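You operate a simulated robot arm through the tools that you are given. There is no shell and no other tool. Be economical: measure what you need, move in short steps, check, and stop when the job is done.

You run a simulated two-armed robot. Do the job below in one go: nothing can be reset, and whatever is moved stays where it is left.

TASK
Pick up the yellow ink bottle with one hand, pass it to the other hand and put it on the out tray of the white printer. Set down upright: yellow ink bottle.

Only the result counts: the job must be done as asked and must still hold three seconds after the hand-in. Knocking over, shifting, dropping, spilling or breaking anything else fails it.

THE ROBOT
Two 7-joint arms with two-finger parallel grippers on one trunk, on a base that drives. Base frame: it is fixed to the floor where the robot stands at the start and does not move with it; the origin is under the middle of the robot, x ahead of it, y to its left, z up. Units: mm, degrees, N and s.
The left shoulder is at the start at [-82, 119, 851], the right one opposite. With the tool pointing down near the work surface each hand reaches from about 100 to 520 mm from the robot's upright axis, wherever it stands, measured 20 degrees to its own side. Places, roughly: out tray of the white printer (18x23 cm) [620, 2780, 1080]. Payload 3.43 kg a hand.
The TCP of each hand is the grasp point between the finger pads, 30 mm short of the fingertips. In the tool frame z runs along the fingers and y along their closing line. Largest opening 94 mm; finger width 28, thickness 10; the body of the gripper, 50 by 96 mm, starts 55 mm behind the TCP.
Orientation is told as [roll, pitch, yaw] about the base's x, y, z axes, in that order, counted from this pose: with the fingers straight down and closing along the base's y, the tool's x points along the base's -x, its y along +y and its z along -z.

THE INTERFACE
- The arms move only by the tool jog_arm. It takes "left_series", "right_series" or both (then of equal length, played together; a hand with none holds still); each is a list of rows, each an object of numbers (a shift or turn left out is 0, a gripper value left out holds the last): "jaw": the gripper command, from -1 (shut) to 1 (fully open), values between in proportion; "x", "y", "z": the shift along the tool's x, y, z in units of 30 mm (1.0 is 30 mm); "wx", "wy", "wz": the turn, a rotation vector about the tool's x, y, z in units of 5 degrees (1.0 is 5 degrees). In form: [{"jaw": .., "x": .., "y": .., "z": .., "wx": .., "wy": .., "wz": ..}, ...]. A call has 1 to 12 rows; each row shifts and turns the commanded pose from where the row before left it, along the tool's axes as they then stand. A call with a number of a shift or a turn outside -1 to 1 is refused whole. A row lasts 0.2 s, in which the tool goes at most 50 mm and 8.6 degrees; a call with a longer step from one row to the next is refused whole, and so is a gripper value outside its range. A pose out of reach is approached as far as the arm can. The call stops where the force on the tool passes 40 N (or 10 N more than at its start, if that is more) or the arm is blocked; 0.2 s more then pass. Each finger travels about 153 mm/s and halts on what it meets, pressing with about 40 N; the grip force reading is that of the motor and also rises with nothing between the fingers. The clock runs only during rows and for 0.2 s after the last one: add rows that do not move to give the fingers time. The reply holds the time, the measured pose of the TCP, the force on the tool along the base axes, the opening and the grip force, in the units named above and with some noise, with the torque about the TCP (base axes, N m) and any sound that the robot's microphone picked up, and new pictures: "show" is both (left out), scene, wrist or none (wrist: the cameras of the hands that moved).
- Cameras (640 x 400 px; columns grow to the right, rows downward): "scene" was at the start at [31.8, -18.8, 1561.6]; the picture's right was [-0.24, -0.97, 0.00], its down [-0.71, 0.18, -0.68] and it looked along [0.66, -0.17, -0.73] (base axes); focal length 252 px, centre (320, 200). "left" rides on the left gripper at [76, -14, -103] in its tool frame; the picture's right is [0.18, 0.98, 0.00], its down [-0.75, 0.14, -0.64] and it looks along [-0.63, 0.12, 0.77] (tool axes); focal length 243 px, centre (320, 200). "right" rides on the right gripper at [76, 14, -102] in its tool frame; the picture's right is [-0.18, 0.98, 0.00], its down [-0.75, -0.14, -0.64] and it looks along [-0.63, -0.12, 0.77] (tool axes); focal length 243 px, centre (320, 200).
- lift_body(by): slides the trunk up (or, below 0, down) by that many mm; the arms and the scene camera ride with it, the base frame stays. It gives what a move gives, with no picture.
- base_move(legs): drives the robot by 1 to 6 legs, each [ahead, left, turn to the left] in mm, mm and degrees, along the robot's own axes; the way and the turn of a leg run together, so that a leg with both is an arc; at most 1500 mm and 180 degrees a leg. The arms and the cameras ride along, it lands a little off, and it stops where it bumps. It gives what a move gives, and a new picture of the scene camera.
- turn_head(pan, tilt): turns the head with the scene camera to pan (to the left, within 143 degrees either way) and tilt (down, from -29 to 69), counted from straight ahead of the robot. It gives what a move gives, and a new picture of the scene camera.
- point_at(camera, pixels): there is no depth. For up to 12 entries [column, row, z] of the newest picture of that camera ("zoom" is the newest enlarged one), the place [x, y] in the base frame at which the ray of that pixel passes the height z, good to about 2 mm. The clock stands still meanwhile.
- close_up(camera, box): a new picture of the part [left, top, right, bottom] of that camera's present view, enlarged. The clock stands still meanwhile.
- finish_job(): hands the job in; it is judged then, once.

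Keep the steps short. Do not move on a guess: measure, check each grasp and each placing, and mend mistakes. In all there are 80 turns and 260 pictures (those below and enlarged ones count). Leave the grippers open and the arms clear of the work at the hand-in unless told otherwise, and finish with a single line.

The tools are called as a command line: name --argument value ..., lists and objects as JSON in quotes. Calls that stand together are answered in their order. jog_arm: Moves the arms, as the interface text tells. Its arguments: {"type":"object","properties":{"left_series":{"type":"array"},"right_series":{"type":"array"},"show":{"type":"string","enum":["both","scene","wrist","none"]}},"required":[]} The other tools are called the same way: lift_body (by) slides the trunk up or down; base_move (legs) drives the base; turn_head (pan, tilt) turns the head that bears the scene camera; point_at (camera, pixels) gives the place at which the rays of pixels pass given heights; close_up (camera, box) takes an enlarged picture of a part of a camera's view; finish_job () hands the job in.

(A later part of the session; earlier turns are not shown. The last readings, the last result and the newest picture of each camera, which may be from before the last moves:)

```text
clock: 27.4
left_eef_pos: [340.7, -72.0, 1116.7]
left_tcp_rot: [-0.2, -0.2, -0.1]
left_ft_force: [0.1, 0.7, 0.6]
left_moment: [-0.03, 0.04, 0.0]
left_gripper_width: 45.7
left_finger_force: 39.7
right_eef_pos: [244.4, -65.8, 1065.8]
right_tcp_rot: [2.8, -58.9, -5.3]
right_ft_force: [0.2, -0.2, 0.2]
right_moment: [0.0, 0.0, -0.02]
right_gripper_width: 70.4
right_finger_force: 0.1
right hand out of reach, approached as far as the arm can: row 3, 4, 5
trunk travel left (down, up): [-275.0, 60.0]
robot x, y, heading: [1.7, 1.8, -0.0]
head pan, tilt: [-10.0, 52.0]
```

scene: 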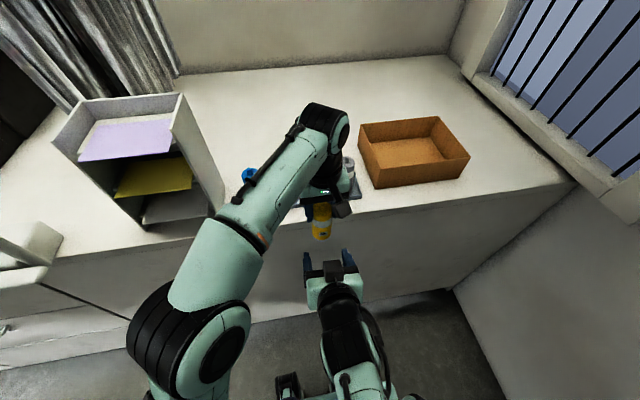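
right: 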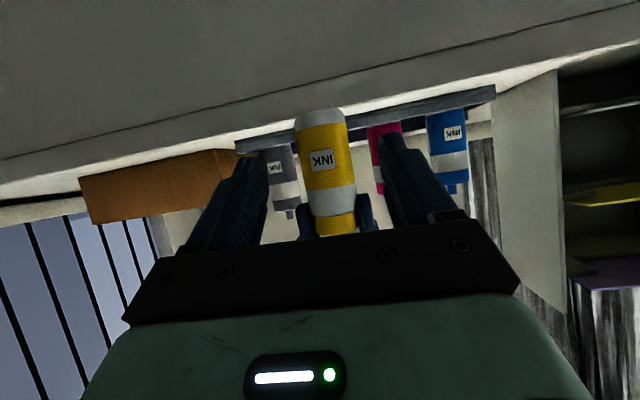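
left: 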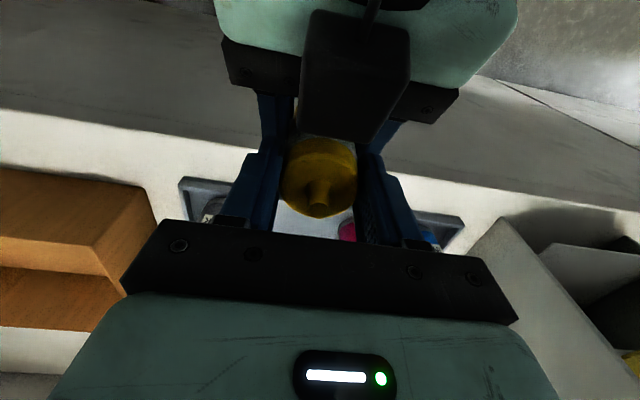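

The hand-over worked. Before driving I'll look around to the left, and measure the counter edge, the pole and the cart.

turn_head --pan 60 --tilt 40

turn_head --pan 100 --tilt 30

point_at --camera "scene" --pixels '[[320, 300, 0]]'

```text
clock: 28.8
left_eef_pos: [342.1, -72.0, 1117.7]
left_tcp_rot: [-0.1, -0.2, 0.1]
left_ft_force: [0.4, 0.1, -0.7]
left_moment: [0.01, 0.0, 0.02]
left_gripper_width: 45.4
left_finger_force: 39.8
right_eef_pos: [243.3, -64.4, 1067.0]
right_tcp_rot: [2.7, -59.2, -4.9]
right_ft_force: [0.2, -0.3, 0.7]
right_moment: [-0.02, 0.03, 0.0]
right_gripper_width: 70.4
right_finger_force: 0.0
trunk travel left (down, up): [-275.0, 60.0]
robot x, y, heading: [2.0, -1.5, 0.1]
head pan, tilt: [60.0, 40.0]
```

scene: 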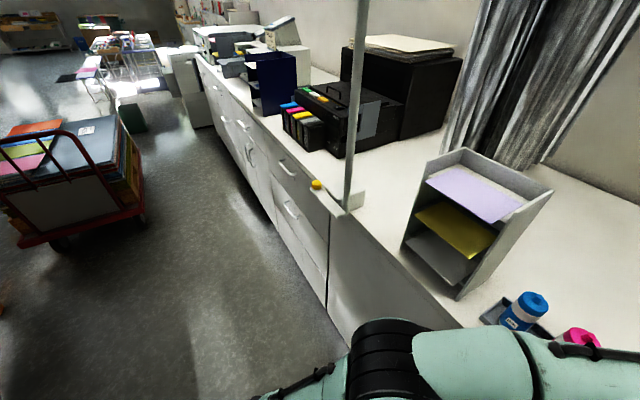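

```text
clock: 29.9
left_eef_pos: [341.8, -73.3, 1116.6]
left_tcp_rot: [-0.1, -0.2, 0.1]
left_ft_force: [0.2, 0.5, -0.1]
left_moment: [0.0, 0.0, -0.07]
left_gripper_width: 45.5
left_finger_force: 39.8
right_eef_pos: [243.1, -64.5, 1067.1]
right_tcp_rot: [2.6, -59.2, -4.7]
right_ft_force: [-0.6, -0.5, -0.3]
right_moment: [0.0, 0.02, 0.0]
right_gripper_width: 70.6
right_finger_force: 0.1
trunk travel left (down, up): [-275.0, 60.0]
robot x, y, heading: [-1.7, -0.4, 0.1]
head pan, tilt: [100.0, 30.0]
```

scene: 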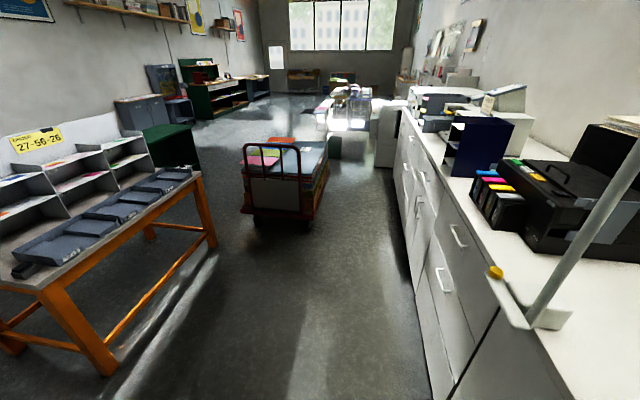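

```text
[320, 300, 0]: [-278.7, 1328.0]
```

point_at --camera "scene" --pixels '[[308, 228, 0], [250, 222, 0], [312, 212, 100], [327, 160, 600], [105, 370, 0], [213, 247, 0], [200, 172, 850], [495, 272, 1005], [515, 328, 1005], [447, 195, 1005], [405, 115, 1005], [425, 385, 0]]'

close_up --camera "scene" --box '[380, 70, 540, 170]'

close_up --camera "scene" --box '[440, 230, 640, 355]'

```text
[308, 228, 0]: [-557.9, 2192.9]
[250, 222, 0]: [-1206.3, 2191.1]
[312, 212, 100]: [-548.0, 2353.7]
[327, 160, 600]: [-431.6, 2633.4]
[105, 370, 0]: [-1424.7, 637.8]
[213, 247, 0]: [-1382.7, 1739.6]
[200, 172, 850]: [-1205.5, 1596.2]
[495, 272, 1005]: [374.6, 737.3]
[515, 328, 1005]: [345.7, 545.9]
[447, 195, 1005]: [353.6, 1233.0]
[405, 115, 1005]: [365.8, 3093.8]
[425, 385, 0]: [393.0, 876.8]
```

```text
4.00 times, centred on (460, 120) of scene
```

zoom: 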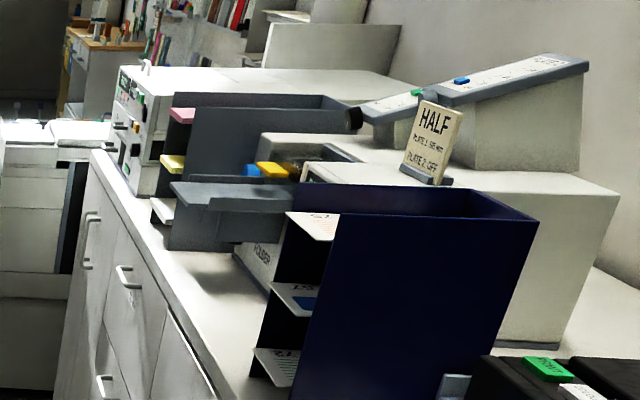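

```text
3.20 times, centred on (540, 292) of scene
```

zoom: 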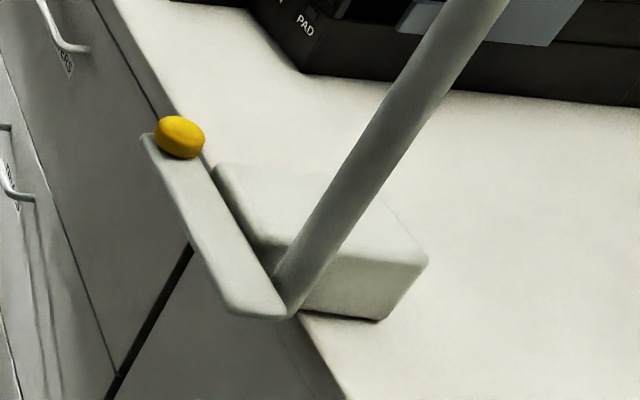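

The counter edge is at x≈360 and the cart's right side is at about x −430. Next I'll look down at my own base to see how close I can drive to the counter.

turn_head --pan 30 --tilt 69

```text
clock: 31.3
left_eef_pos: [341.6, -71.8, 1115.9]
left_tcp_rot: [-0.2, -0.2, -0.1]
left_ft_force: [0.8, 0.1, -0.6]
left_moment: [-0.01, 0.01, -0.01]
left_gripper_width: 45.3
left_finger_force: 40.0
right_eef_pos: [242.6, -63.6, 1067.8]
right_tcp_rot: [2.5, -59.3, -4.7]
right_ft_force: [-0.8, 0.3, 0.1]
right_moment: [0.01, 0.02, 0.02]
right_gripper_width: 70.4
right_finger_force: 0.2
trunk travel left (down, up): [-275.0, 60.0]
robot x, y, heading: [1.3, -2.2, -0.2]
head pan, tilt: [30.0, 68.8]
```

scene: 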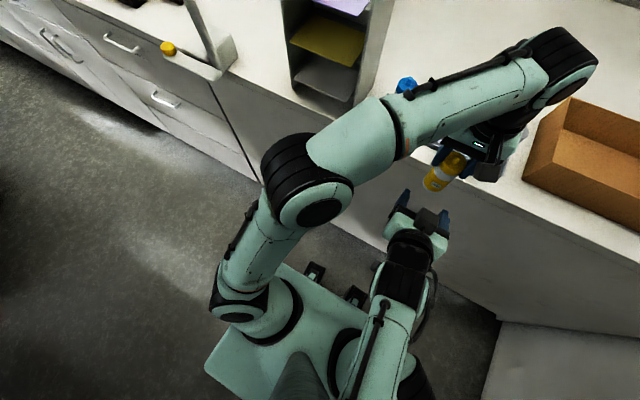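

point_at --camera "scene" --pixels '[[287, 263, 300], [287, 263, 600], [207, 368, 300], [315, 264, 100], [315, 264, 300], [358, 287, 100], [262, 180, 0], [500, 345, 0], [213, 85, 1000]]'

close_up --camera "scene" --box '[190, 220, 450, 382]'

```text
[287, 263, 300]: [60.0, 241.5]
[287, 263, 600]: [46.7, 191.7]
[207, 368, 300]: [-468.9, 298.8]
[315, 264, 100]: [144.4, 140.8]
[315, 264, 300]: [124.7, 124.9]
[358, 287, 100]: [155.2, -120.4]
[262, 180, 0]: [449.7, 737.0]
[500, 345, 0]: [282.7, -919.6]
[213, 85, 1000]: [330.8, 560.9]
```

```text
2.46 times, centred on (320, 301) of scene
```

zoom: 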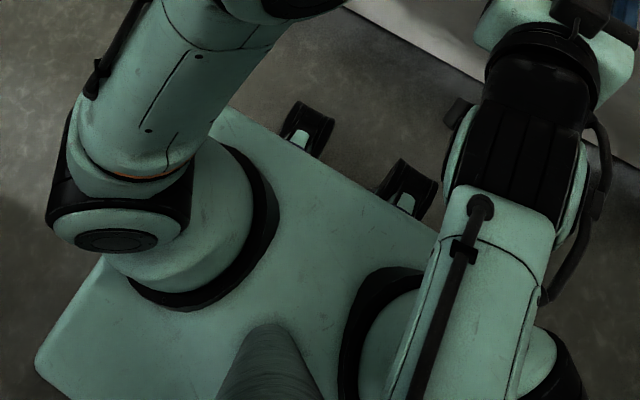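

My base front is near x 150, its rear near −470 and its half-width about 260, so I can drive to about x=120 and pass the cart. I'll tuck both hands in first: left up and left then back, right to the right.

jog_arm --left_series '[{"y": 0.88, "z": -0.42}, {"y": 0.88, "z": -0.42}, {"y": 0.88, "z": -0.42}, {"y": 0.88, "z": -0.42}, {"y": 0.88, "z": -0.42}, {"x": 0.85}, {"x": 0.85}, {"x": 0.85}, {"x": 0.85}]' --right_series '[{"y": -0.57}, {"y": -0.57}, {"y": -0.57}, {"y": -0.57}, {"y": -0.57}, {}, {}, {}, {}]' --show "scene"

```text
clock: 33.3
left_eef_pos: [237.0, 62.5, 1178.2]
left_tcp_rot: [-0.1, -0.3, 0.0]
left_ft_force: [0.6, 0.1, -1.2]
left_moment: [0.0, -0.02, -0.01]
left_gripper_width: 45.3
left_finger_force: 40.0
right_eef_pos: [255.6, -126.7, 1095.0]
right_tcp_rot: [-2.5, -60.5, 1.7]
right_ft_force: [0.2, 0.6, -0.2]
right_moment: [0.0, 0.01, 0.01]
right_gripper_width: 70.6
right_finger_force: 0.0
right hand out of reach, approached as far as the arm can: row 1, 2, 3, 4, 5
trunk travel left (down, up): [-275.0, 60.0]
robot x, y, heading: [0.5, -0.9, -0.1]
head pan, tilt: [30.0, 68.8]
```

scene: 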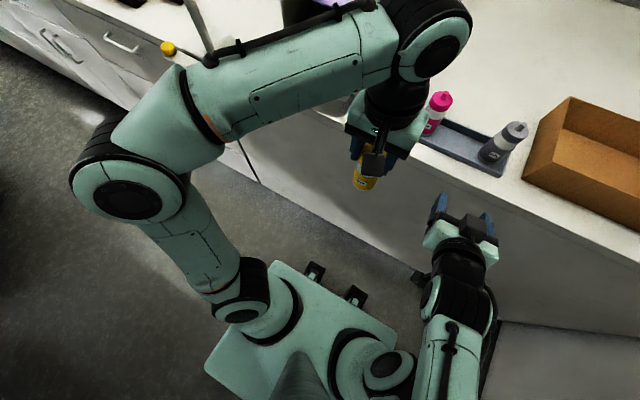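

Both arms are tucked, and the left elbow points left, clear of the pole. I'll drive 1400 mm left, along the counter and short of the cart.

base_move --legs '[[0, 700, 0], [0, 700, 0]]'

turn_head --pan 70 --tilt 30

```text
clock: 46.2
left_eef_pos: [251.4, 1479.9, 1178.2]
left_tcp_rot: [-0.1, -0.1, 0.0]
left_ft_force: [-0.1, 0.3, -1.2]
left_moment: [0.02, -0.01, 0.0]
left_gripper_width: 45.2
left_finger_force: 39.8
right_eef_pos: [269.5, 1291.9, 1095.6]
right_tcp_rot: [-2.5, -60.5, 1.7]
right_ft_force: [0.6, 0.9, 0.0]
right_moment: [-0.04, -0.01, 0.0]
right_gripper_width: 70.5
right_finger_force: 0.0
trunk travel left (down, up): [-275.0, 60.0]
robot x, y, heading: [13.3, 1417.4, 0.2]
head pan, tilt: [30.0, 68.8]
```

scene: 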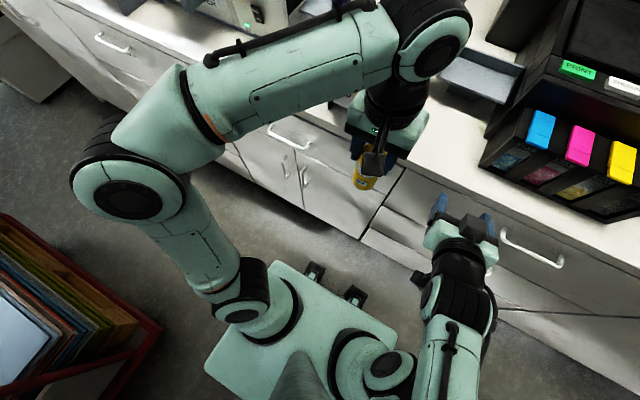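

```text
clock: 47.3
left_eef_pos: [250.2, 1479.4, 1178.5]
left_tcp_rot: [-0.1, -0.2, -0.1]
left_ft_force: [0.6, 0.6, -1.1]
left_moment: [-0.02, -0.05, -0.02]
left_gripper_width: 45.2
left_finger_force: 39.7
right_eef_pos: [268.3, 1291.9, 1096.0]
right_tcp_rot: [-2.5, -60.5, 1.7]
right_ft_force: [0.0, -0.3, 0.4]
right_moment: [0.05, -0.01, 0.02]
right_gripper_width: 70.6
right_finger_force: 0.1
trunk travel left (down, up): [-275.0, 60.0]
robot x, y, heading: [11.6, 1413.5, -0.3]
head pan, tilt: [70.0, 30.0]
```

scene: 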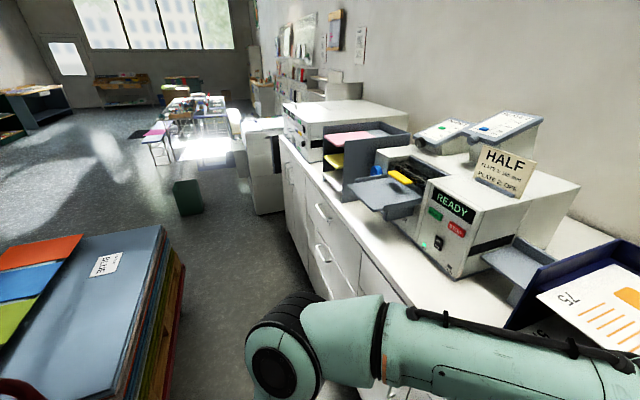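

Two grey trays are visible now, at (388,192) and (525,258). I'll check which one matches the given place.

point_at --camera "scene" --pixels '[[388, 192, 1080], [352, 182, 1080], [388, 215, 1080], [420, 198, 1080], [525, 258, 1080], [490, 255, 1080], [515, 285, 1080], [545, 258, 1080], [165, 300, 600], [180, 265, 600], [160, 235, 650]]'

close_up --camera "scene" --box '[320, 100, 640, 300]'

```text
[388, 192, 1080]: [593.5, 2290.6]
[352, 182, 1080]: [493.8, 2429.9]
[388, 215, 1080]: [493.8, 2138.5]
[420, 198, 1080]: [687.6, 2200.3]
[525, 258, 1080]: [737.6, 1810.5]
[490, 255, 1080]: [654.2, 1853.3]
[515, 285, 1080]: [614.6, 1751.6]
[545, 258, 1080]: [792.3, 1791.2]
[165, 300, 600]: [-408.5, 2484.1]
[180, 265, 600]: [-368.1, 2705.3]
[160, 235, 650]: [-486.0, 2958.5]
```

```text
2.00 times, centred on (480, 200) of scene
```

zoom: 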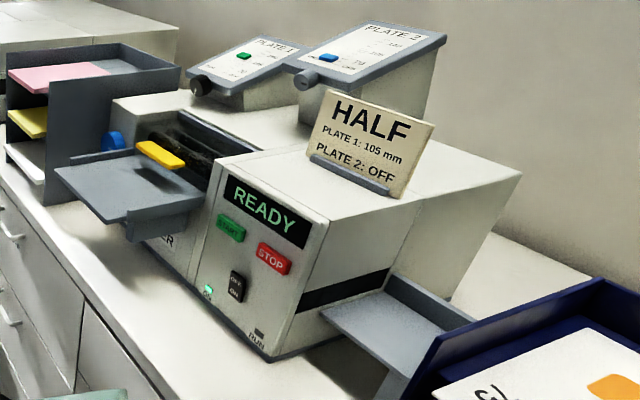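

That machine is a folder ("PLATE 1/2"), not a printer. The white printer must be the box beyond the grey organizer, around (345,120), so I'll enlarge there.

close_up --camera "scene" --box '[260, 80, 420, 180]'

point_at --camera "scene" --pixels '[[300, 128, 1080], [322, 190, 1005], [283, 140, 1005], [243, 140, 900]]'

```text
4.00 times, centred on (340, 130) of scene
```

zoom: 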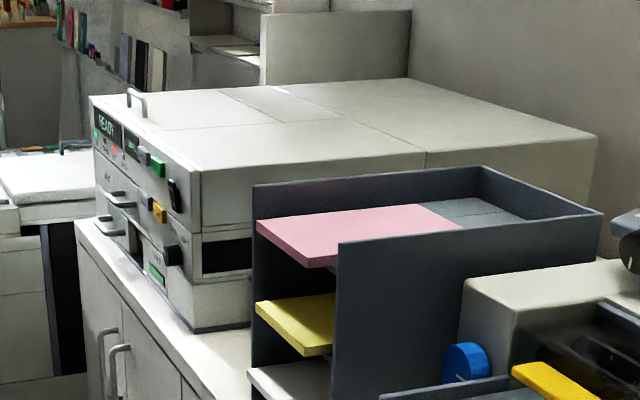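

```text
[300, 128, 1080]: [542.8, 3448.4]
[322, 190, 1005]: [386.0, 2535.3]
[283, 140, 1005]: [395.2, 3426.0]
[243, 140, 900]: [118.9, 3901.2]
```

The white printer is further along, and its out tray is hidden behind the grey organizer. The cart narrows the lane, so I'll check the gap between my base and the cart first.

turn_head --pan 110 --tilt 62

```text
clock: 48.4
left_eef_pos: [250.6, 1477.6, 1178.1]
left_tcp_rot: [-0.1, -0.2, 0.0]
left_ft_force: [0.1, 0.5, -1.9]
left_moment: [0.02, 0.01, 0.03]
left_gripper_width: 44.6
left_finger_force: 39.8
right_eef_pos: [269.4, 1290.1, 1094.6]
right_tcp_rot: [-2.5, -60.5, 1.8]
right_ft_force: [-1.0, -0.9, 0.2]
right_moment: [0.0, 0.0, 0.03]
right_gripper_width: 70.3
right_finger_force: 0.1
trunk travel left (down, up): [-275.0, 60.0]
robot x, y, heading: [13.5, 1416.2, -0.1]
head pan, tilt: [110.0, 62.0]
```

scene: 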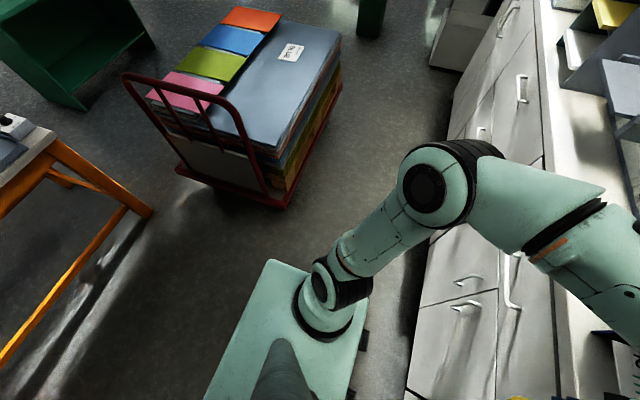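

The grip width is drifting slightly, so I'll check the bottle in the left camera and measure the base and cart corners.

close_up --camera "left" --box '[160, 40, 480, 240]'

point_at --camera "scene" --pixels '[[268, 262, 200], [268, 262, 300], [364, 310, 200], [364, 310, 300], [283, 208, 150], [283, 208, 250], [341, 88, 250], [340, 50, 600], [275, 150, 650], [268, 195, 250], [410, 340, 0], [360, 345, 100]]'

```text
2.00 times, centred on (320, 140) of left
```

zoom: 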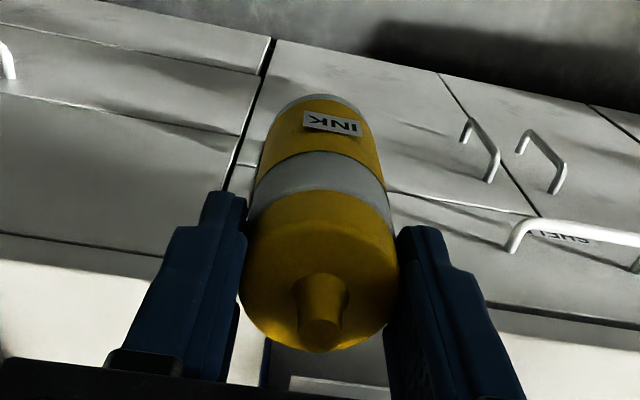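

```text
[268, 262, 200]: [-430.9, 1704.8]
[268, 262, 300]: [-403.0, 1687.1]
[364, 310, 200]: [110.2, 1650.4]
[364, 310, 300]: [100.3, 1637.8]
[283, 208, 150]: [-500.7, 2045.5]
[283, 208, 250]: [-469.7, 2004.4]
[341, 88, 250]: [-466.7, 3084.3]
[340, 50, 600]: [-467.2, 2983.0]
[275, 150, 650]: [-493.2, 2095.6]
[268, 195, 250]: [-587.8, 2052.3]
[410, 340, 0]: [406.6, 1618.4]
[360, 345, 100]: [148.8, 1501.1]
```

The bottle hasn't moved in the grip. The cart's side is at x≈−467 and my base rear is at −420, so going 65 mm ahead gives ample room on both sides. I'll drive to y≈2655.

base_move --legs '[[65, 0, 0], [0, 620, 0], [0, 620, 0]]'

turn_head --pan 10 --tilt 45

```text
clock: 60.3
left_eef_pos: [312.3, 2713.0, 1177.5]
left_tcp_rot: [0.0, -0.2, -0.2]
left_ft_force: [-0.3, -0.3, -1.1]
left_moment: [-0.01, -0.01, -0.05]
left_gripper_width: 44.6
left_finger_force: 40.0
right_eef_pos: [330.0, 2524.9, 1095.3]
right_tcp_rot: [-2.5, -60.5, 1.6]
right_ft_force: [-0.4, 0.6, -0.2]
right_moment: [0.02, 0.02, 0.01]
right_gripper_width: 70.5
right_finger_force: 0.0
trunk travel left (down, up): [-275.0, 60.0]
robot x, y, heading: [71.4, 2653.7, -0.3]
head pan, tilt: [110.0, 62.0]
```

scene: 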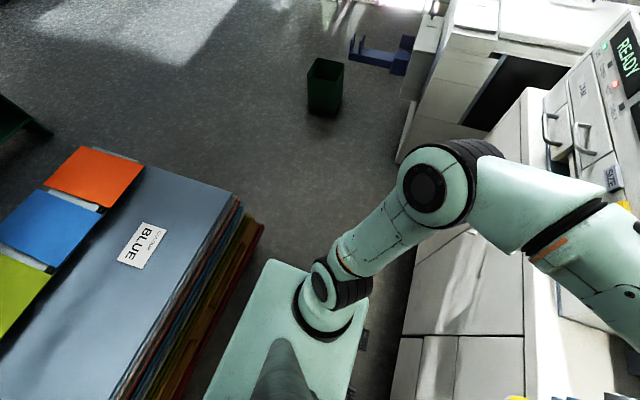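

```text
clock: 62.1
left_eef_pos: [312.3, 2713.1, 1178.4]
left_tcp_rot: [-0.1, -0.1, -0.1]
left_ft_force: [-0.4, -0.3, -0.7]
left_moment: [-0.01, 0.04, -0.01]
left_gripper_width: 45.0
left_finger_force: 39.8
right_eef_pos: [329.5, 2525.7, 1095.4]
right_tcp_rot: [-2.5, -60.6, 1.5]
right_ft_force: [0.4, -0.1, 0.4]
right_moment: [0.0, -0.02, 0.01]
right_gripper_width: 70.6
right_finger_force: 0.2
trunk travel left (down, up): [-275.0, 60.0]
robot x, y, heading: [72.8, 2649.3, -0.1]
head pan, tilt: [10.0, 45.0]
```

scene: 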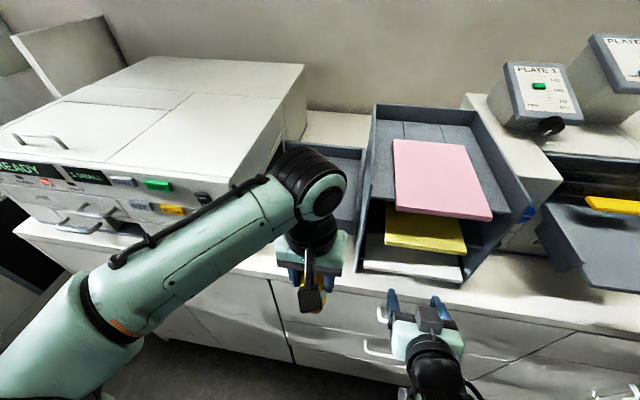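

The out tray is the grey piece at about (345,175), between the printer and the organizer. I'll enlarge it.

close_up --camera "scene" --box '[240, 90, 480, 240]'

close_up --camera "left" --box '[0, 0, 640, 400]'

```text
2.67 times, centred on (360, 165) of scene
```

zoom: 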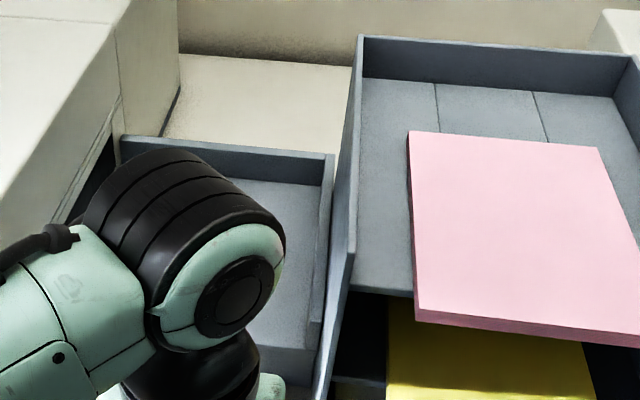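

```text
1.00 times, centred on (320, 200) of left (not enlarged: the box is as wide or as high as the picture)
```

zoom: 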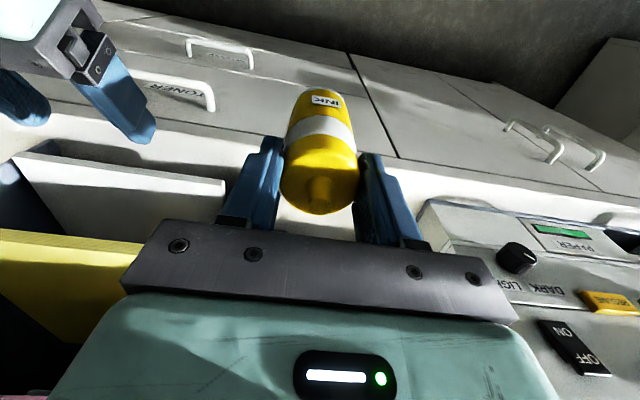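

close_up --camera "scene" --box '[240, 90, 480, 240]'

point_at --camera "zoom" --pixels '[[120, 138, 1080], [120, 138, 1110], [333, 155, 1110], [320, 187, 1080], [228, 180, 1080], [310, 322, 1080], [300, 372, 1080], [355, 250, 1200], [362, 38, 1200], [325, 395, 1200], [168, 135, 1005], [350, 170, 1005]]'

```text
2.67 times, centred on (360, 165) of scene
```

zoom: 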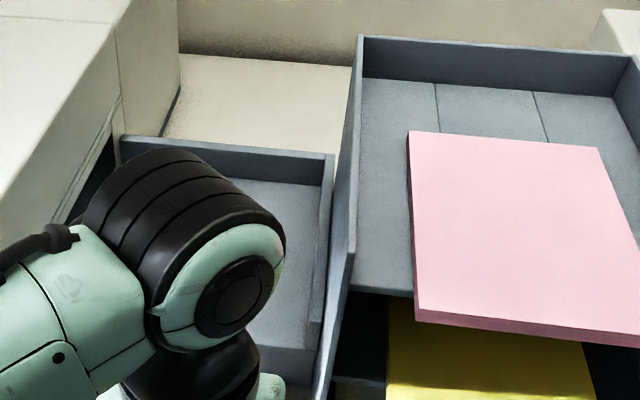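

```text
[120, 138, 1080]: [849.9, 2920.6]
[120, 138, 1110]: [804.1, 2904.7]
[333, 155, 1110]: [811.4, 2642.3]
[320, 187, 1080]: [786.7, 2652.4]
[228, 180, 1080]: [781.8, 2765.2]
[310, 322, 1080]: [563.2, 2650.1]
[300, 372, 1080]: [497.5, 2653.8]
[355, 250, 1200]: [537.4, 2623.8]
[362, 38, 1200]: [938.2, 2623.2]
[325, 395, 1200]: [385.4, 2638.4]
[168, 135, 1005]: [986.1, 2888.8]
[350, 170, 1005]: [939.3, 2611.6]
```

I need the tray's true height. Raising the trunk by 60 mm is needed for reach anyway, and it also gives me a second viewpoint.

lift_body --by 58

close_up --camera "scene" --box '[240, 90, 480, 240]'

point_at --camera "zoom" --pixels '[[320, 187, 1000]]'

```text
clock: 63.1
left_eef_pos: [311.1, 2712.8, 1236.5]
left_tcp_rot: [-0.1, -0.2, -0.1]
left_ft_force: [0.5, 1.1, -1.3]
left_moment: [0.02, -0.02, 0.01]
left_gripper_width: 45.1
left_finger_force: 39.6
right_eef_pos: [358.5, 2526.3, 1180.5]
right_tcp_rot: [-2.8, -64.5, 1.8]
right_ft_force: [-0.7, 0.7, -0.4]
right_moment: [0.01, -0.03, 0.0]
right_gripper_width: 70.4
right_finger_force: 0.1
trunk travel left (down, up): [-333.0, 2.0]
robot x, y, heading: [73.4, 2651.0, -0.3]
head pan, tilt: [10.0, 45.0]
```

```text
2.67 times, centred on (360, 165) of scene
```

zoom: 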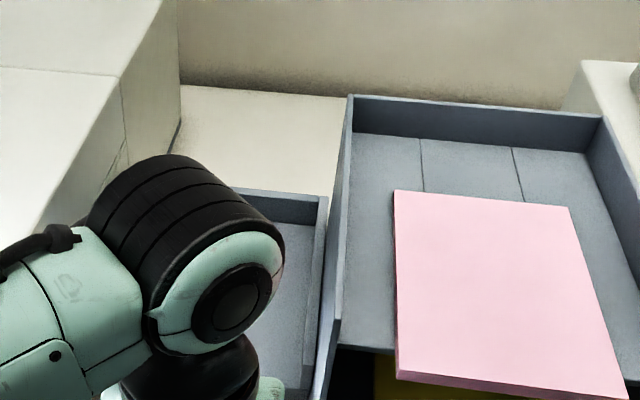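

```text
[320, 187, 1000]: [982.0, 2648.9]
```

point_at --camera "zoom" --pixels '[[314, 226, 1050], [314, 226, 1080], [314, 226, 1110], [328, 196, 1080], [328, 196, 1110], [328, 196, 1140], [302, 362, 1080], [302, 362, 1110], [350, 97, 1200], [350, 97, 1240]]'

```text
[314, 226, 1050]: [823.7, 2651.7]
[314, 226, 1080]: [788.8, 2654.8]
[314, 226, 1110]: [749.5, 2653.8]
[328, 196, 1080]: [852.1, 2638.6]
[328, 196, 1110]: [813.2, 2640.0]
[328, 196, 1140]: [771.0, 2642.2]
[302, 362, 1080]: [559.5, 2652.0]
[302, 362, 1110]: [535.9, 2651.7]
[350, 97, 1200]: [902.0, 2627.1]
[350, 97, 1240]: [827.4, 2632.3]
```

Both views agree on a tray floor at z≈1080. Its inner back is at x≈788 and its right inner wall is at y≈2653. Before driving closer, the right hand must tuck away so it doesn't touch the organizer, so I'll turn it back to pointing down first.

jog_arm --right_series '[{"wy": 1}, {"wy": 1}, {"wy": 1}, {"wy": 1}, {"wy": 1}, {"wy": 1}, {"wy": 1}, {"wy": 1}, {"wy": 1}, {"wy": 1}, {"wy": 1}, {"wy": 1}]' --show "scene"

```text
clock: 65.7
left_eef_pos: [313.3, 2712.8, 1236.2]
left_tcp_rot: [0.0, -0.2, -0.2]
left_ft_force: [-0.2, 0.4, 0.0]
left_moment: [-0.03, 0.04, 0.01]
left_gripper_width: 45.1
left_finger_force: 40.1
right_eef_pos: [359.3, 2527.0, 1179.6]
right_tcp_rot: [-1.2, -4.2, -0.6]
right_ft_force: [0.5, -0.7, 0.3]
right_moment: [0.02, 0.01, -0.01]
right_gripper_width: 70.4
right_finger_force: 0.0
trunk travel left (down, up): [-333.0, 2.0]
robot x, y, heading: [71.8, 2649.5, -0.4]
head pan, tilt: [10.0, 45.0]
```

scene: 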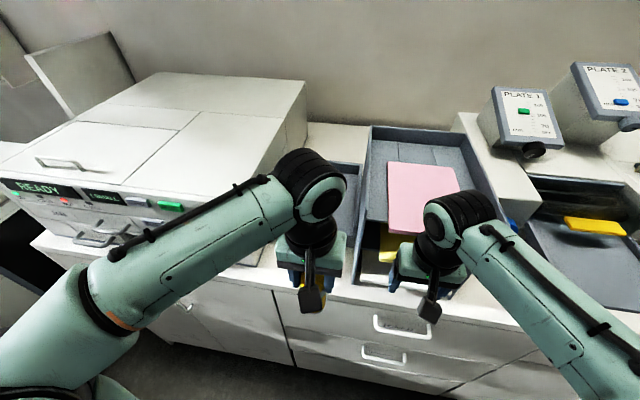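

Now I'll pull the right hand back towards me and out to the right.

jog_arm --right_series '[{"x": 0.9}, {"x": 0.9}, {"x": 0.9}, {"x": 0.65, "y": -0.8}, {"x": 0.65, "y": -0.8}, {"x": 0.65, "y": -0.8}, {"x": 0.65, "y": -0.8}, {"y": -0.8}, {"y": -0.8}, {"y": -0.8}]' --show "scene"

```text
clock: 67.9
left_eef_pos: [311.3, 2712.5, 1235.6]
left_tcp_rot: [-0.1, -0.2, -0.2]
left_ft_force: [-0.4, 0.0, -0.8]
left_moment: [0.0, -0.01, -0.02]
left_gripper_width: 44.9
left_finger_force: 39.2
right_eef_pos: [196.7, 2362.4, 1171.7]
right_tcp_rot: [-1.2, -4.5, -0.5]
right_ft_force: [0.3, 0.1, 0.2]
right_moment: [-0.02, -0.04, -0.02]
right_gripper_width: 70.6
right_finger_force: 0.1
trunk travel left (down, up): [-333.0, 2.0]
robot x, y, heading: [69.7, 2650.4, -0.2]
head pan, tilt: [10.0, 45.0]
```

scene: 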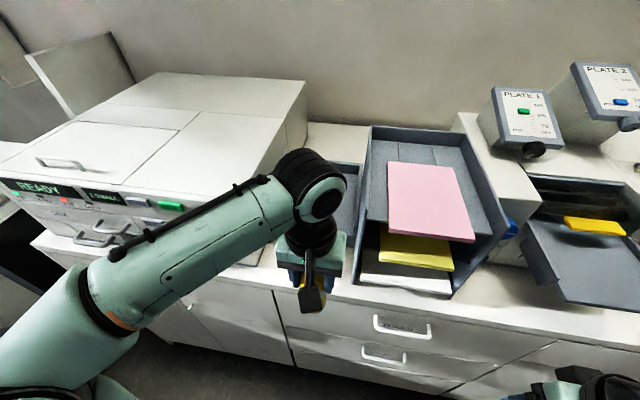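

The right hand is clear. Next I'll shift the left hand 60 mm left, then drive 40 mm right and 60 mm ahead. That lines the arm up with the tray gap and gives a third viewpoint on the tray height.

jog_arm --left_series '[{"y": 0.7}, {"y": 0.7}, {"y": 0.6}]' --show "none"

base_move --legs '[[0, -40, 0], [60, 0, 0]]'

close_up --camera "scene" --box '[240, 110, 480, 260]'

```text
clock: 68.7
left_eef_pos: [312.3, 2772.7, 1238.0]
left_tcp_rot: [0.0, -0.1, -0.2]
left_ft_force: [-0.1, -0.1, -0.1]
left_moment: [0.0, 0.02, 0.01]
left_gripper_width: 44.7
left_finger_force: 39.4
right_eef_pos: [195.2, 2361.6, 1172.1]
right_tcp_rot: [-1.1, -4.5, -0.7]
right_ft_force: [0.4, 0.5, 0.1]
right_moment: [0.0, 0.01, 0.01]
right_gripper_width: 70.6
right_finger_force: 0.0
trunk travel left (down, up): [-333.0, 2.0]
robot x, y, heading: [74.0, 2653.5, -0.6]
head pan, tilt: [10.0, 45.0]
```

```text
clock: 70.3
left_eef_pos: [368.4, 2732.8, 1236.9]
left_tcp_rot: [-0.1, -0.2, 0.0]
left_ft_force: [0.1, 0.0, -1.4]
left_moment: [-0.01, 0.01, 0.02]
left_gripper_width: 44.9
left_finger_force: 39.4
right_eef_pos: [255.5, 2320.3, 1171.2]
right_tcp_rot: [-1.2, -4.5, -0.5]
right_ft_force: [0.0, 0.1, 0.1]
right_moment: [0.03, 0.03, 0.01]
right_gripper_width: 70.1
right_finger_force: 0.0
trunk travel left (down, up): [-333.0, 2.0]
robot x, y, heading: [129.7, 2611.1, -0.1]
head pan, tilt: [10.0, 45.0]
```

scene: 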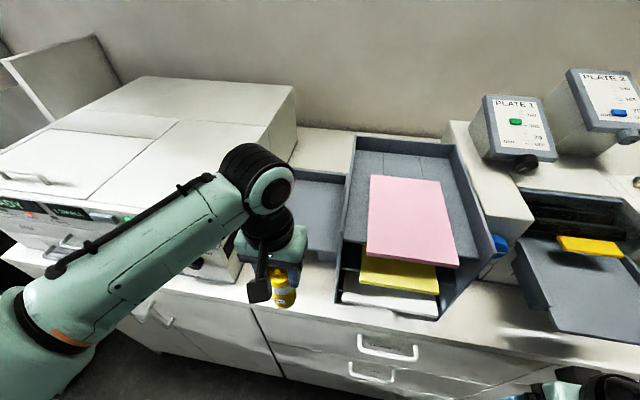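

```text
2.67 times, centred on (360, 185) of scene
```

zoom: 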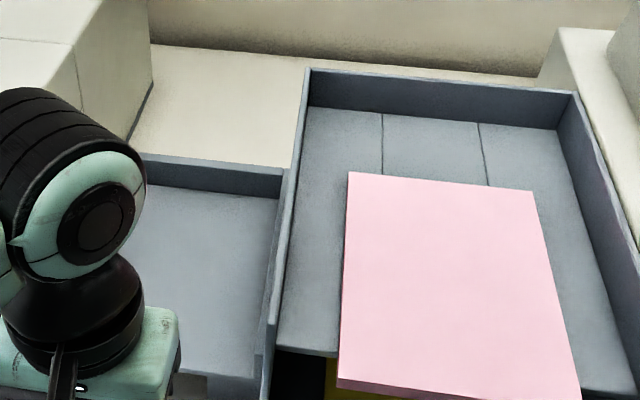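

The tray is in clear view now. I'll measure its floor corners at several heights.

point_at --camera "zoom" --pixels '[[278, 198, 1050], [278, 198, 1080], [278, 198, 1110], [278, 198, 1140], [285, 170, 1110], [285, 170, 1140], [250, 378, 1080], [250, 378, 1110], [185, 374, 1080], [145, 155, 1110], [148, 188, 1080], [306, 70, 1200]]'

```text
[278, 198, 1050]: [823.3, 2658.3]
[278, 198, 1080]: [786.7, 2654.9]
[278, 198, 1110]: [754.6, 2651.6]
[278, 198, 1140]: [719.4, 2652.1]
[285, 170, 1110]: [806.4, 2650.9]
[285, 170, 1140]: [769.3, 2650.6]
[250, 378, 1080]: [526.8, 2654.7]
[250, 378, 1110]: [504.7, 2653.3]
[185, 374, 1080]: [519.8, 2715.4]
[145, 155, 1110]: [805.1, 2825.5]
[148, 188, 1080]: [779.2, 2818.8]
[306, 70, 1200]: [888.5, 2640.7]
```

All three views agree on a floor at z≈1080, with the tray spanning x 525–787 and y 2654–2890. I'm aiming for (615, 2765). I'll extend the left arm now, to over the tray's front edge with the bottle base at about 1125, before driving in.

jog_arm --left_series '[{"x": -0.9, "y": 0.18, "z": 0.067}, {"x": -0.9, "y": 0.18, "z": 0.067}, {"x": -0.9, "y": 0.18, "z": 0.067}, {"x": -0.9, "y": 0.18, "z": 0.067}, {"x": -0.9, "y": 0.18, "z": 0.067}, {"x": -0.9, "y": 0.18, "z": 0.067}]'

```text
clock: 71.7
left_eef_pos: [531.1, 2765.1, 1225.2]
left_tcp_rot: [-0.1, -0.1, 0.0]
left_ft_force: [-0.6, -0.1, -1.8]
left_moment: [0.0, 0.03, 0.04]
left_gripper_width: 44.8
left_finger_force: 39.6
right_eef_pos: [256.8, 2323.0, 1172.8]
right_tcp_rot: [-1.2, -4.4, -0.5]
right_ft_force: [-0.1, 0.6, 0.8]
right_moment: [0.04, -0.01, -0.03]
right_gripper_width: 70.3
right_finger_force: 0.1
trunk travel left (down, up): [-333.0, 2.0]
robot x, y, heading: [130.3, 2614.3, -0.3]
head pan, tilt: [10.0, 45.0]
```

scene: 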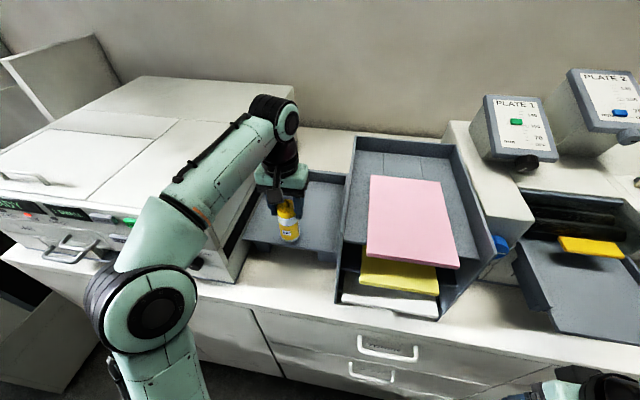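
left: 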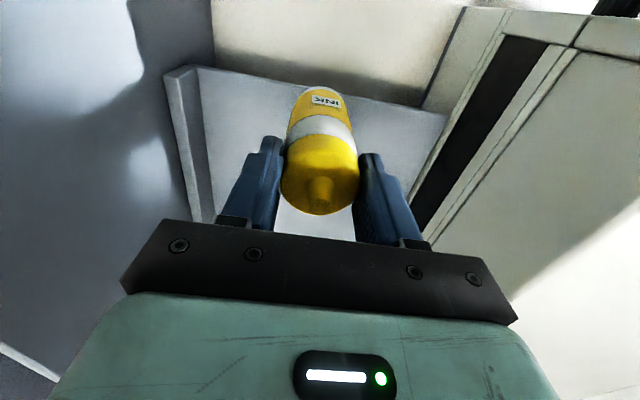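

The arm reaches well. I'll check how far the elbow, at about (145,305), is from the printer front before moving a little closer.

point_at --camera "scene" --pixels '[[145, 305, 1200], [145, 305, 1150], [195, 285, 1200], [195, 285, 1150], [170, 262, 1150], [236, 282, 1010], [100, 232, 1100]]'

close_up --camera "scene" --box '[60, 170, 380, 370]'

```text
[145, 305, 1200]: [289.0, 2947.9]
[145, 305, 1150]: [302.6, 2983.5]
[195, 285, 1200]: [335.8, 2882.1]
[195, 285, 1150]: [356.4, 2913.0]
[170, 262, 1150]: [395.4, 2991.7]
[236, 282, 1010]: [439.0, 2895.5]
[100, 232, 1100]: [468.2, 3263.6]
```

```text
2.00 times, centred on (220, 270) of scene
```

zoom: 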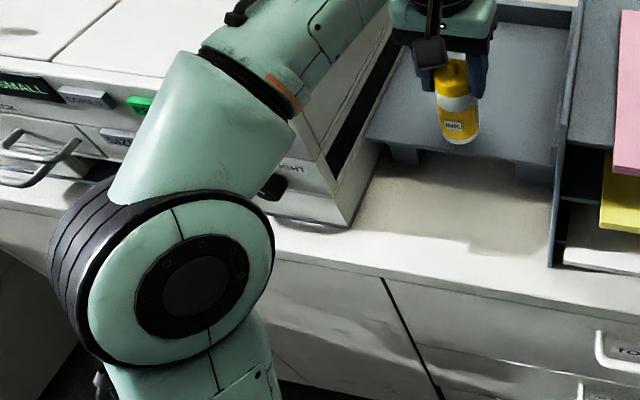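

The printer's front corner is at (439, 2895) and the elbow stays in front of it. The arm can reach x≈575 without driving closer if it goes lower, and extending moves the elbow away from the printer. I'll extend and descend to just above the tray floor.

jog_arm --left_series '[{"x": -0.49, "z": 0.2}, {"x": -0.49, "z": 0.37}, {"x": -0.49, "z": 0.45}, {}]'

close_up --camera "scene" --box '[200, 150, 360, 250]'

```text
clock: 72.7
left_eef_pos: [576.3, 2765.6, 1196.4]
left_tcp_rot: [-0.1, -0.2, 0.0]
left_ft_force: [-0.5, -0.1, -1.0]
left_moment: [-0.01, -0.02, 0.0]
left_gripper_width: 44.8
left_finger_force: 40.4
right_eef_pos: [255.9, 2322.7, 1171.6]
right_tcp_rot: [-1.2, -4.5, -0.5]
right_ft_force: [0.4, -0.7, -0.1]
right_moment: [0.02, 0.0, 0.01]
right_gripper_width: 70.4
right_finger_force: 0.1
trunk travel left (down, up): [-333.0, 2.0]
robot x, y, heading: [131.1, 2614.9, -0.2]
head pan, tilt: [10.0, 45.0]
```

scene: 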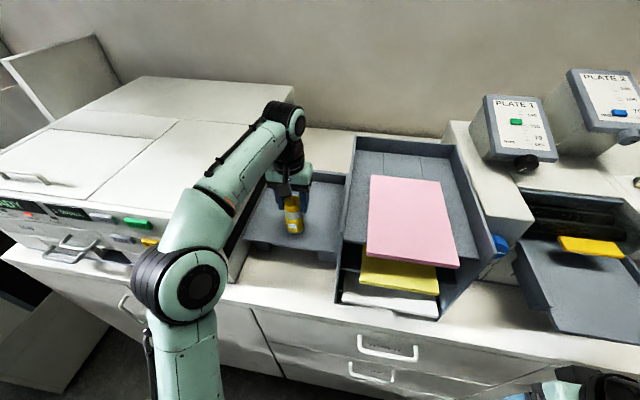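
left: 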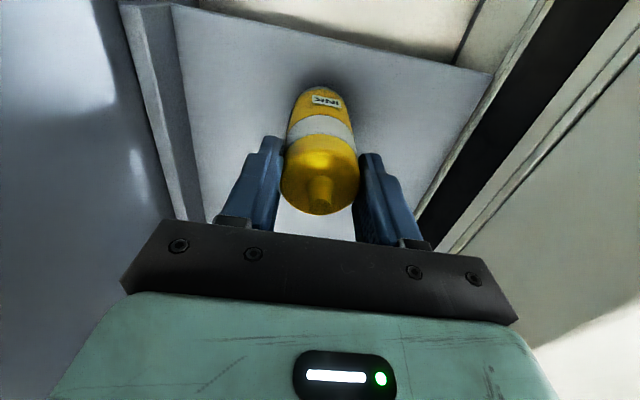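

```text
4.00 times, centred on (280, 200) of scene
```

zoom: 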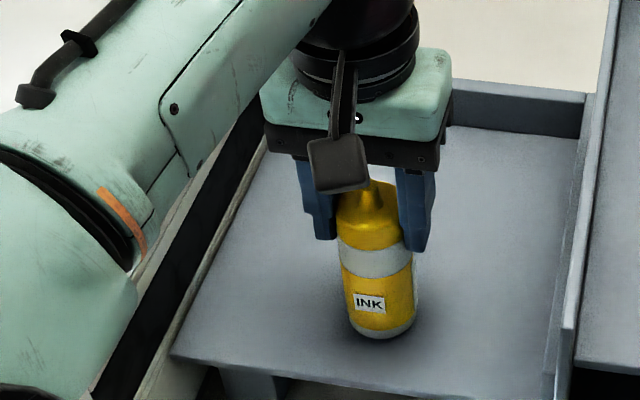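

The bottle hangs just above the tray floor, well inside the tray. I'll lower it in small steps and watch the force.

jog_arm --left_series '[{"z": 0.1}, {"z": 0.1}, {"z": 0.1}, {}]' --show "none"

jog_arm --left_series '[{"z": 0.1}, {}]' --show "none"

```text
clock: 73.7
left_eef_pos: [575.6, 2765.2, 1189.4]
left_tcp_rot: [-0.1, -0.7, 0.1]
left_ft_force: [6.5, 3.3, 34.4]
left_moment: [0.47, -0.25, -0.03]
left_gripper_width: 45.3
left_finger_force: 40.0
right_eef_pos: [254.9, 2322.6, 1172.1]
right_tcp_rot: [-1.2, -4.6, -0.4]
right_ft_force: [0.4, 0.7, -0.5]
right_moment: [-0.03, -0.01, 0.01]
right_gripper_width: 70.4
right_finger_force: 0.0
trunk travel left (down, up): [-333.0, 2.0]
robot x, y, heading: [129.9, 2614.4, 0.1]
head pan, tilt: [10.0, 45.0]
```

```text
clock: 74.3
left_eef_pos: [574.0, 2763.4, 1185.2]
left_tcp_rot: [-0.3, -0.6, 0.0]
left_ft_force: [5.8, 1.3, 31.4]
left_moment: [0.02, -0.15, -0.07]
left_gripper_width: 45.1
left_finger_force: 40.4
right_eef_pos: [255.0, 2321.8, 1171.3]
right_tcp_rot: [-1.2, -4.6, -0.5]
right_ft_force: [-0.4, -0.3, -0.2]
right_moment: [-0.02, -0.01, -0.01]
right_gripper_width: 70.5
right_finger_force: 0.1
trunk travel left (down, up): [-333.0, 2.0]
robot x, y, heading: [131.4, 2612.7, -0.0]
head pan, tilt: [10.0, 45.0]
```

It has touched down with about 31 N. I'll ease off by 1.5 mm and look at how the bottle stands.

jog_arm --left_series '[{"z": -0.05}, {}]' --show "wrist"

close_up --camera "scene" --box '[200, 150, 360, 250]'

```text
clock: 74.9
left_eef_pos: [576.0, 2764.9, 1186.2]
left_tcp_rot: [0.0, -0.2, 0.0]
left_ft_force: [5.7, 1.4, 27.3]
left_moment: [0.25, -0.41, 0.01]
left_gripper_width: 45.3
left_finger_force: 39.9
right_eef_pos: [254.6, 2321.0, 1171.7]
right_tcp_rot: [-1.2, -4.5, -0.4]
right_ft_force: [0.4, -0.5, -0.7]
right_moment: [-0.02, -0.01, 0.0]
right_gripper_width: 70.6
right_finger_force: 0.0
trunk travel left (down, up): [-333.0, 2.0]
robot x, y, heading: [130.0, 2610.1, -0.1]
head pan, tilt: [10.0, 45.0]
```

left: 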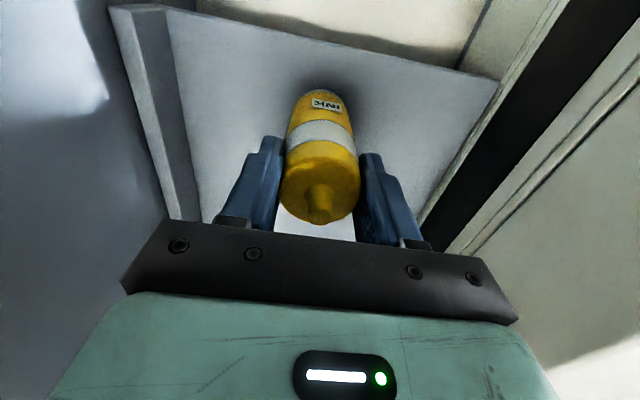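

```text
4.00 times, centred on (280, 200) of scene
```

zoom: 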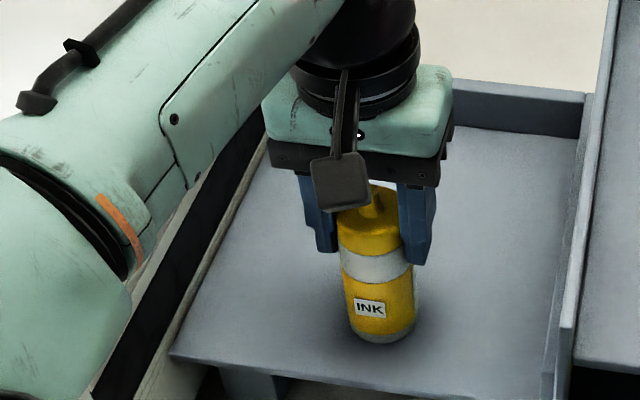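

It stands upright but still presses with 27 N. I'll ease up further before opening.

jog_arm --left_series '[{"z": -0.05}, {}]' --show "none"

jog_arm --left_series '[{"z": -0.05}, {}]' --show "none"

```text
clock: 75.5
left_eef_pos: [575.1, 2763.7, 1185.4]
left_tcp_rot: [0.1, -0.1, -0.1]
left_ft_force: [2.9, -0.6, 16.4]
left_moment: [0.05, -0.3, 0.01]
left_gripper_width: 44.9
left_finger_force: 40.4
right_eef_pos: [254.3, 2322.3, 1172.2]
right_tcp_rot: [-1.3, -4.4, -0.6]
right_ft_force: [0.0, 0.3, -0.4]
right_moment: [0.03, -0.03, -0.01]
right_gripper_width: 70.5
right_finger_force: 0.2
trunk travel left (down, up): [-333.0, 2.0]
robot x, y, heading: [129.8, 2612.4, -0.2]
head pan, tilt: [10.0, 45.0]
```

```text
clock: 76.1
left_eef_pos: [576.5, 2764.9, 1185.7]
left_tcp_rot: [0.0, 0.0, 0.0]
left_ft_force: [0.2, -0.1, 0.0]
left_moment: [0.01, 0.0, -0.03]
left_gripper_width: 44.9
left_finger_force: 40.1
right_eef_pos: [256.0, 2321.4, 1172.1]
right_tcp_rot: [-1.1, -4.5, -0.5]
right_ft_force: [0.0, -0.6, -0.6]
right_moment: [0.0, -0.01, -0.01]
right_gripper_width: 70.3
right_finger_force: 0.1
trunk travel left (down, up): [-333.0, 2.0]
robot x, y, heading: [134.1, 2616.8, 0.4]
head pan, tilt: [10.0, 45.0]
```

The force is zero, so the bottle is just resting on the floor. I'll open the jaw gradually.

jog_arm --left_series '[{"jaw": -0.02}, {"jaw": 0.05}, {"jaw": 0.2}, {"jaw": 0.6}, {"jaw": 1}, {}]' --show "wrist"

close_up --camera "scene" --box '[200, 150, 360, 250]'

```text
clock: 77.5
left_eef_pos: [577.4, 2764.7, 1188.2]
left_tcp_rot: [-0.1, -0.2, 0.0]
left_ft_force: [0.1, 0.4, -0.1]
left_moment: [0.02, 0.01, -0.02]
left_gripper_width: 94.0
left_finger_force: 0.1
right_eef_pos: [254.8, 2321.8, 1170.9]
right_tcp_rot: [-1.2, -4.4, -0.5]
right_ft_force: [-0.1, -0.1, -0.3]
right_moment: [0.03, -0.01, 0.03]
right_gripper_width: 70.1
right_finger_force: 0.1
trunk travel left (down, up): [-333.0, 2.0]
robot x, y, heading: [133.4, 2612.2, 0.0]
head pan, tilt: [10.0, 45.0]
```

left: 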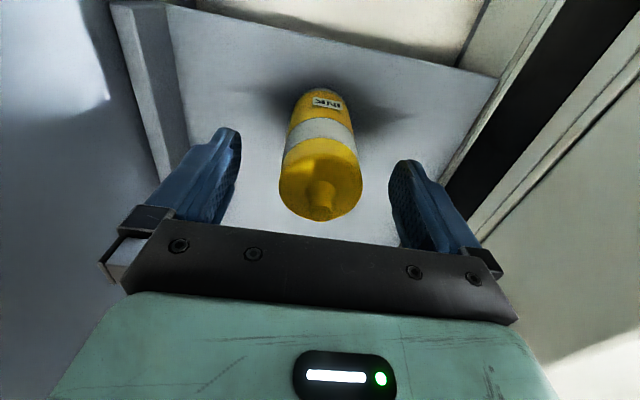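

```text
4.00 times, centred on (280, 200) of scene
```

zoom: 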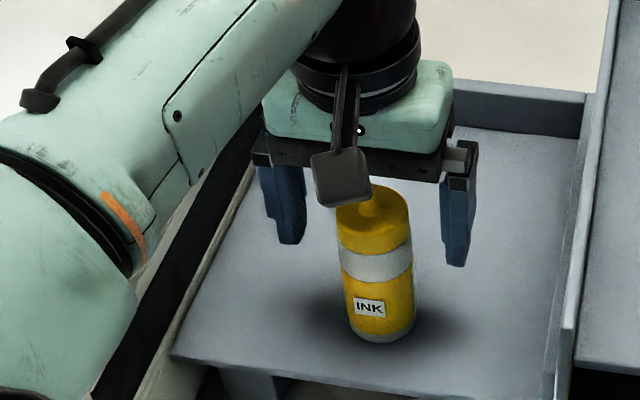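

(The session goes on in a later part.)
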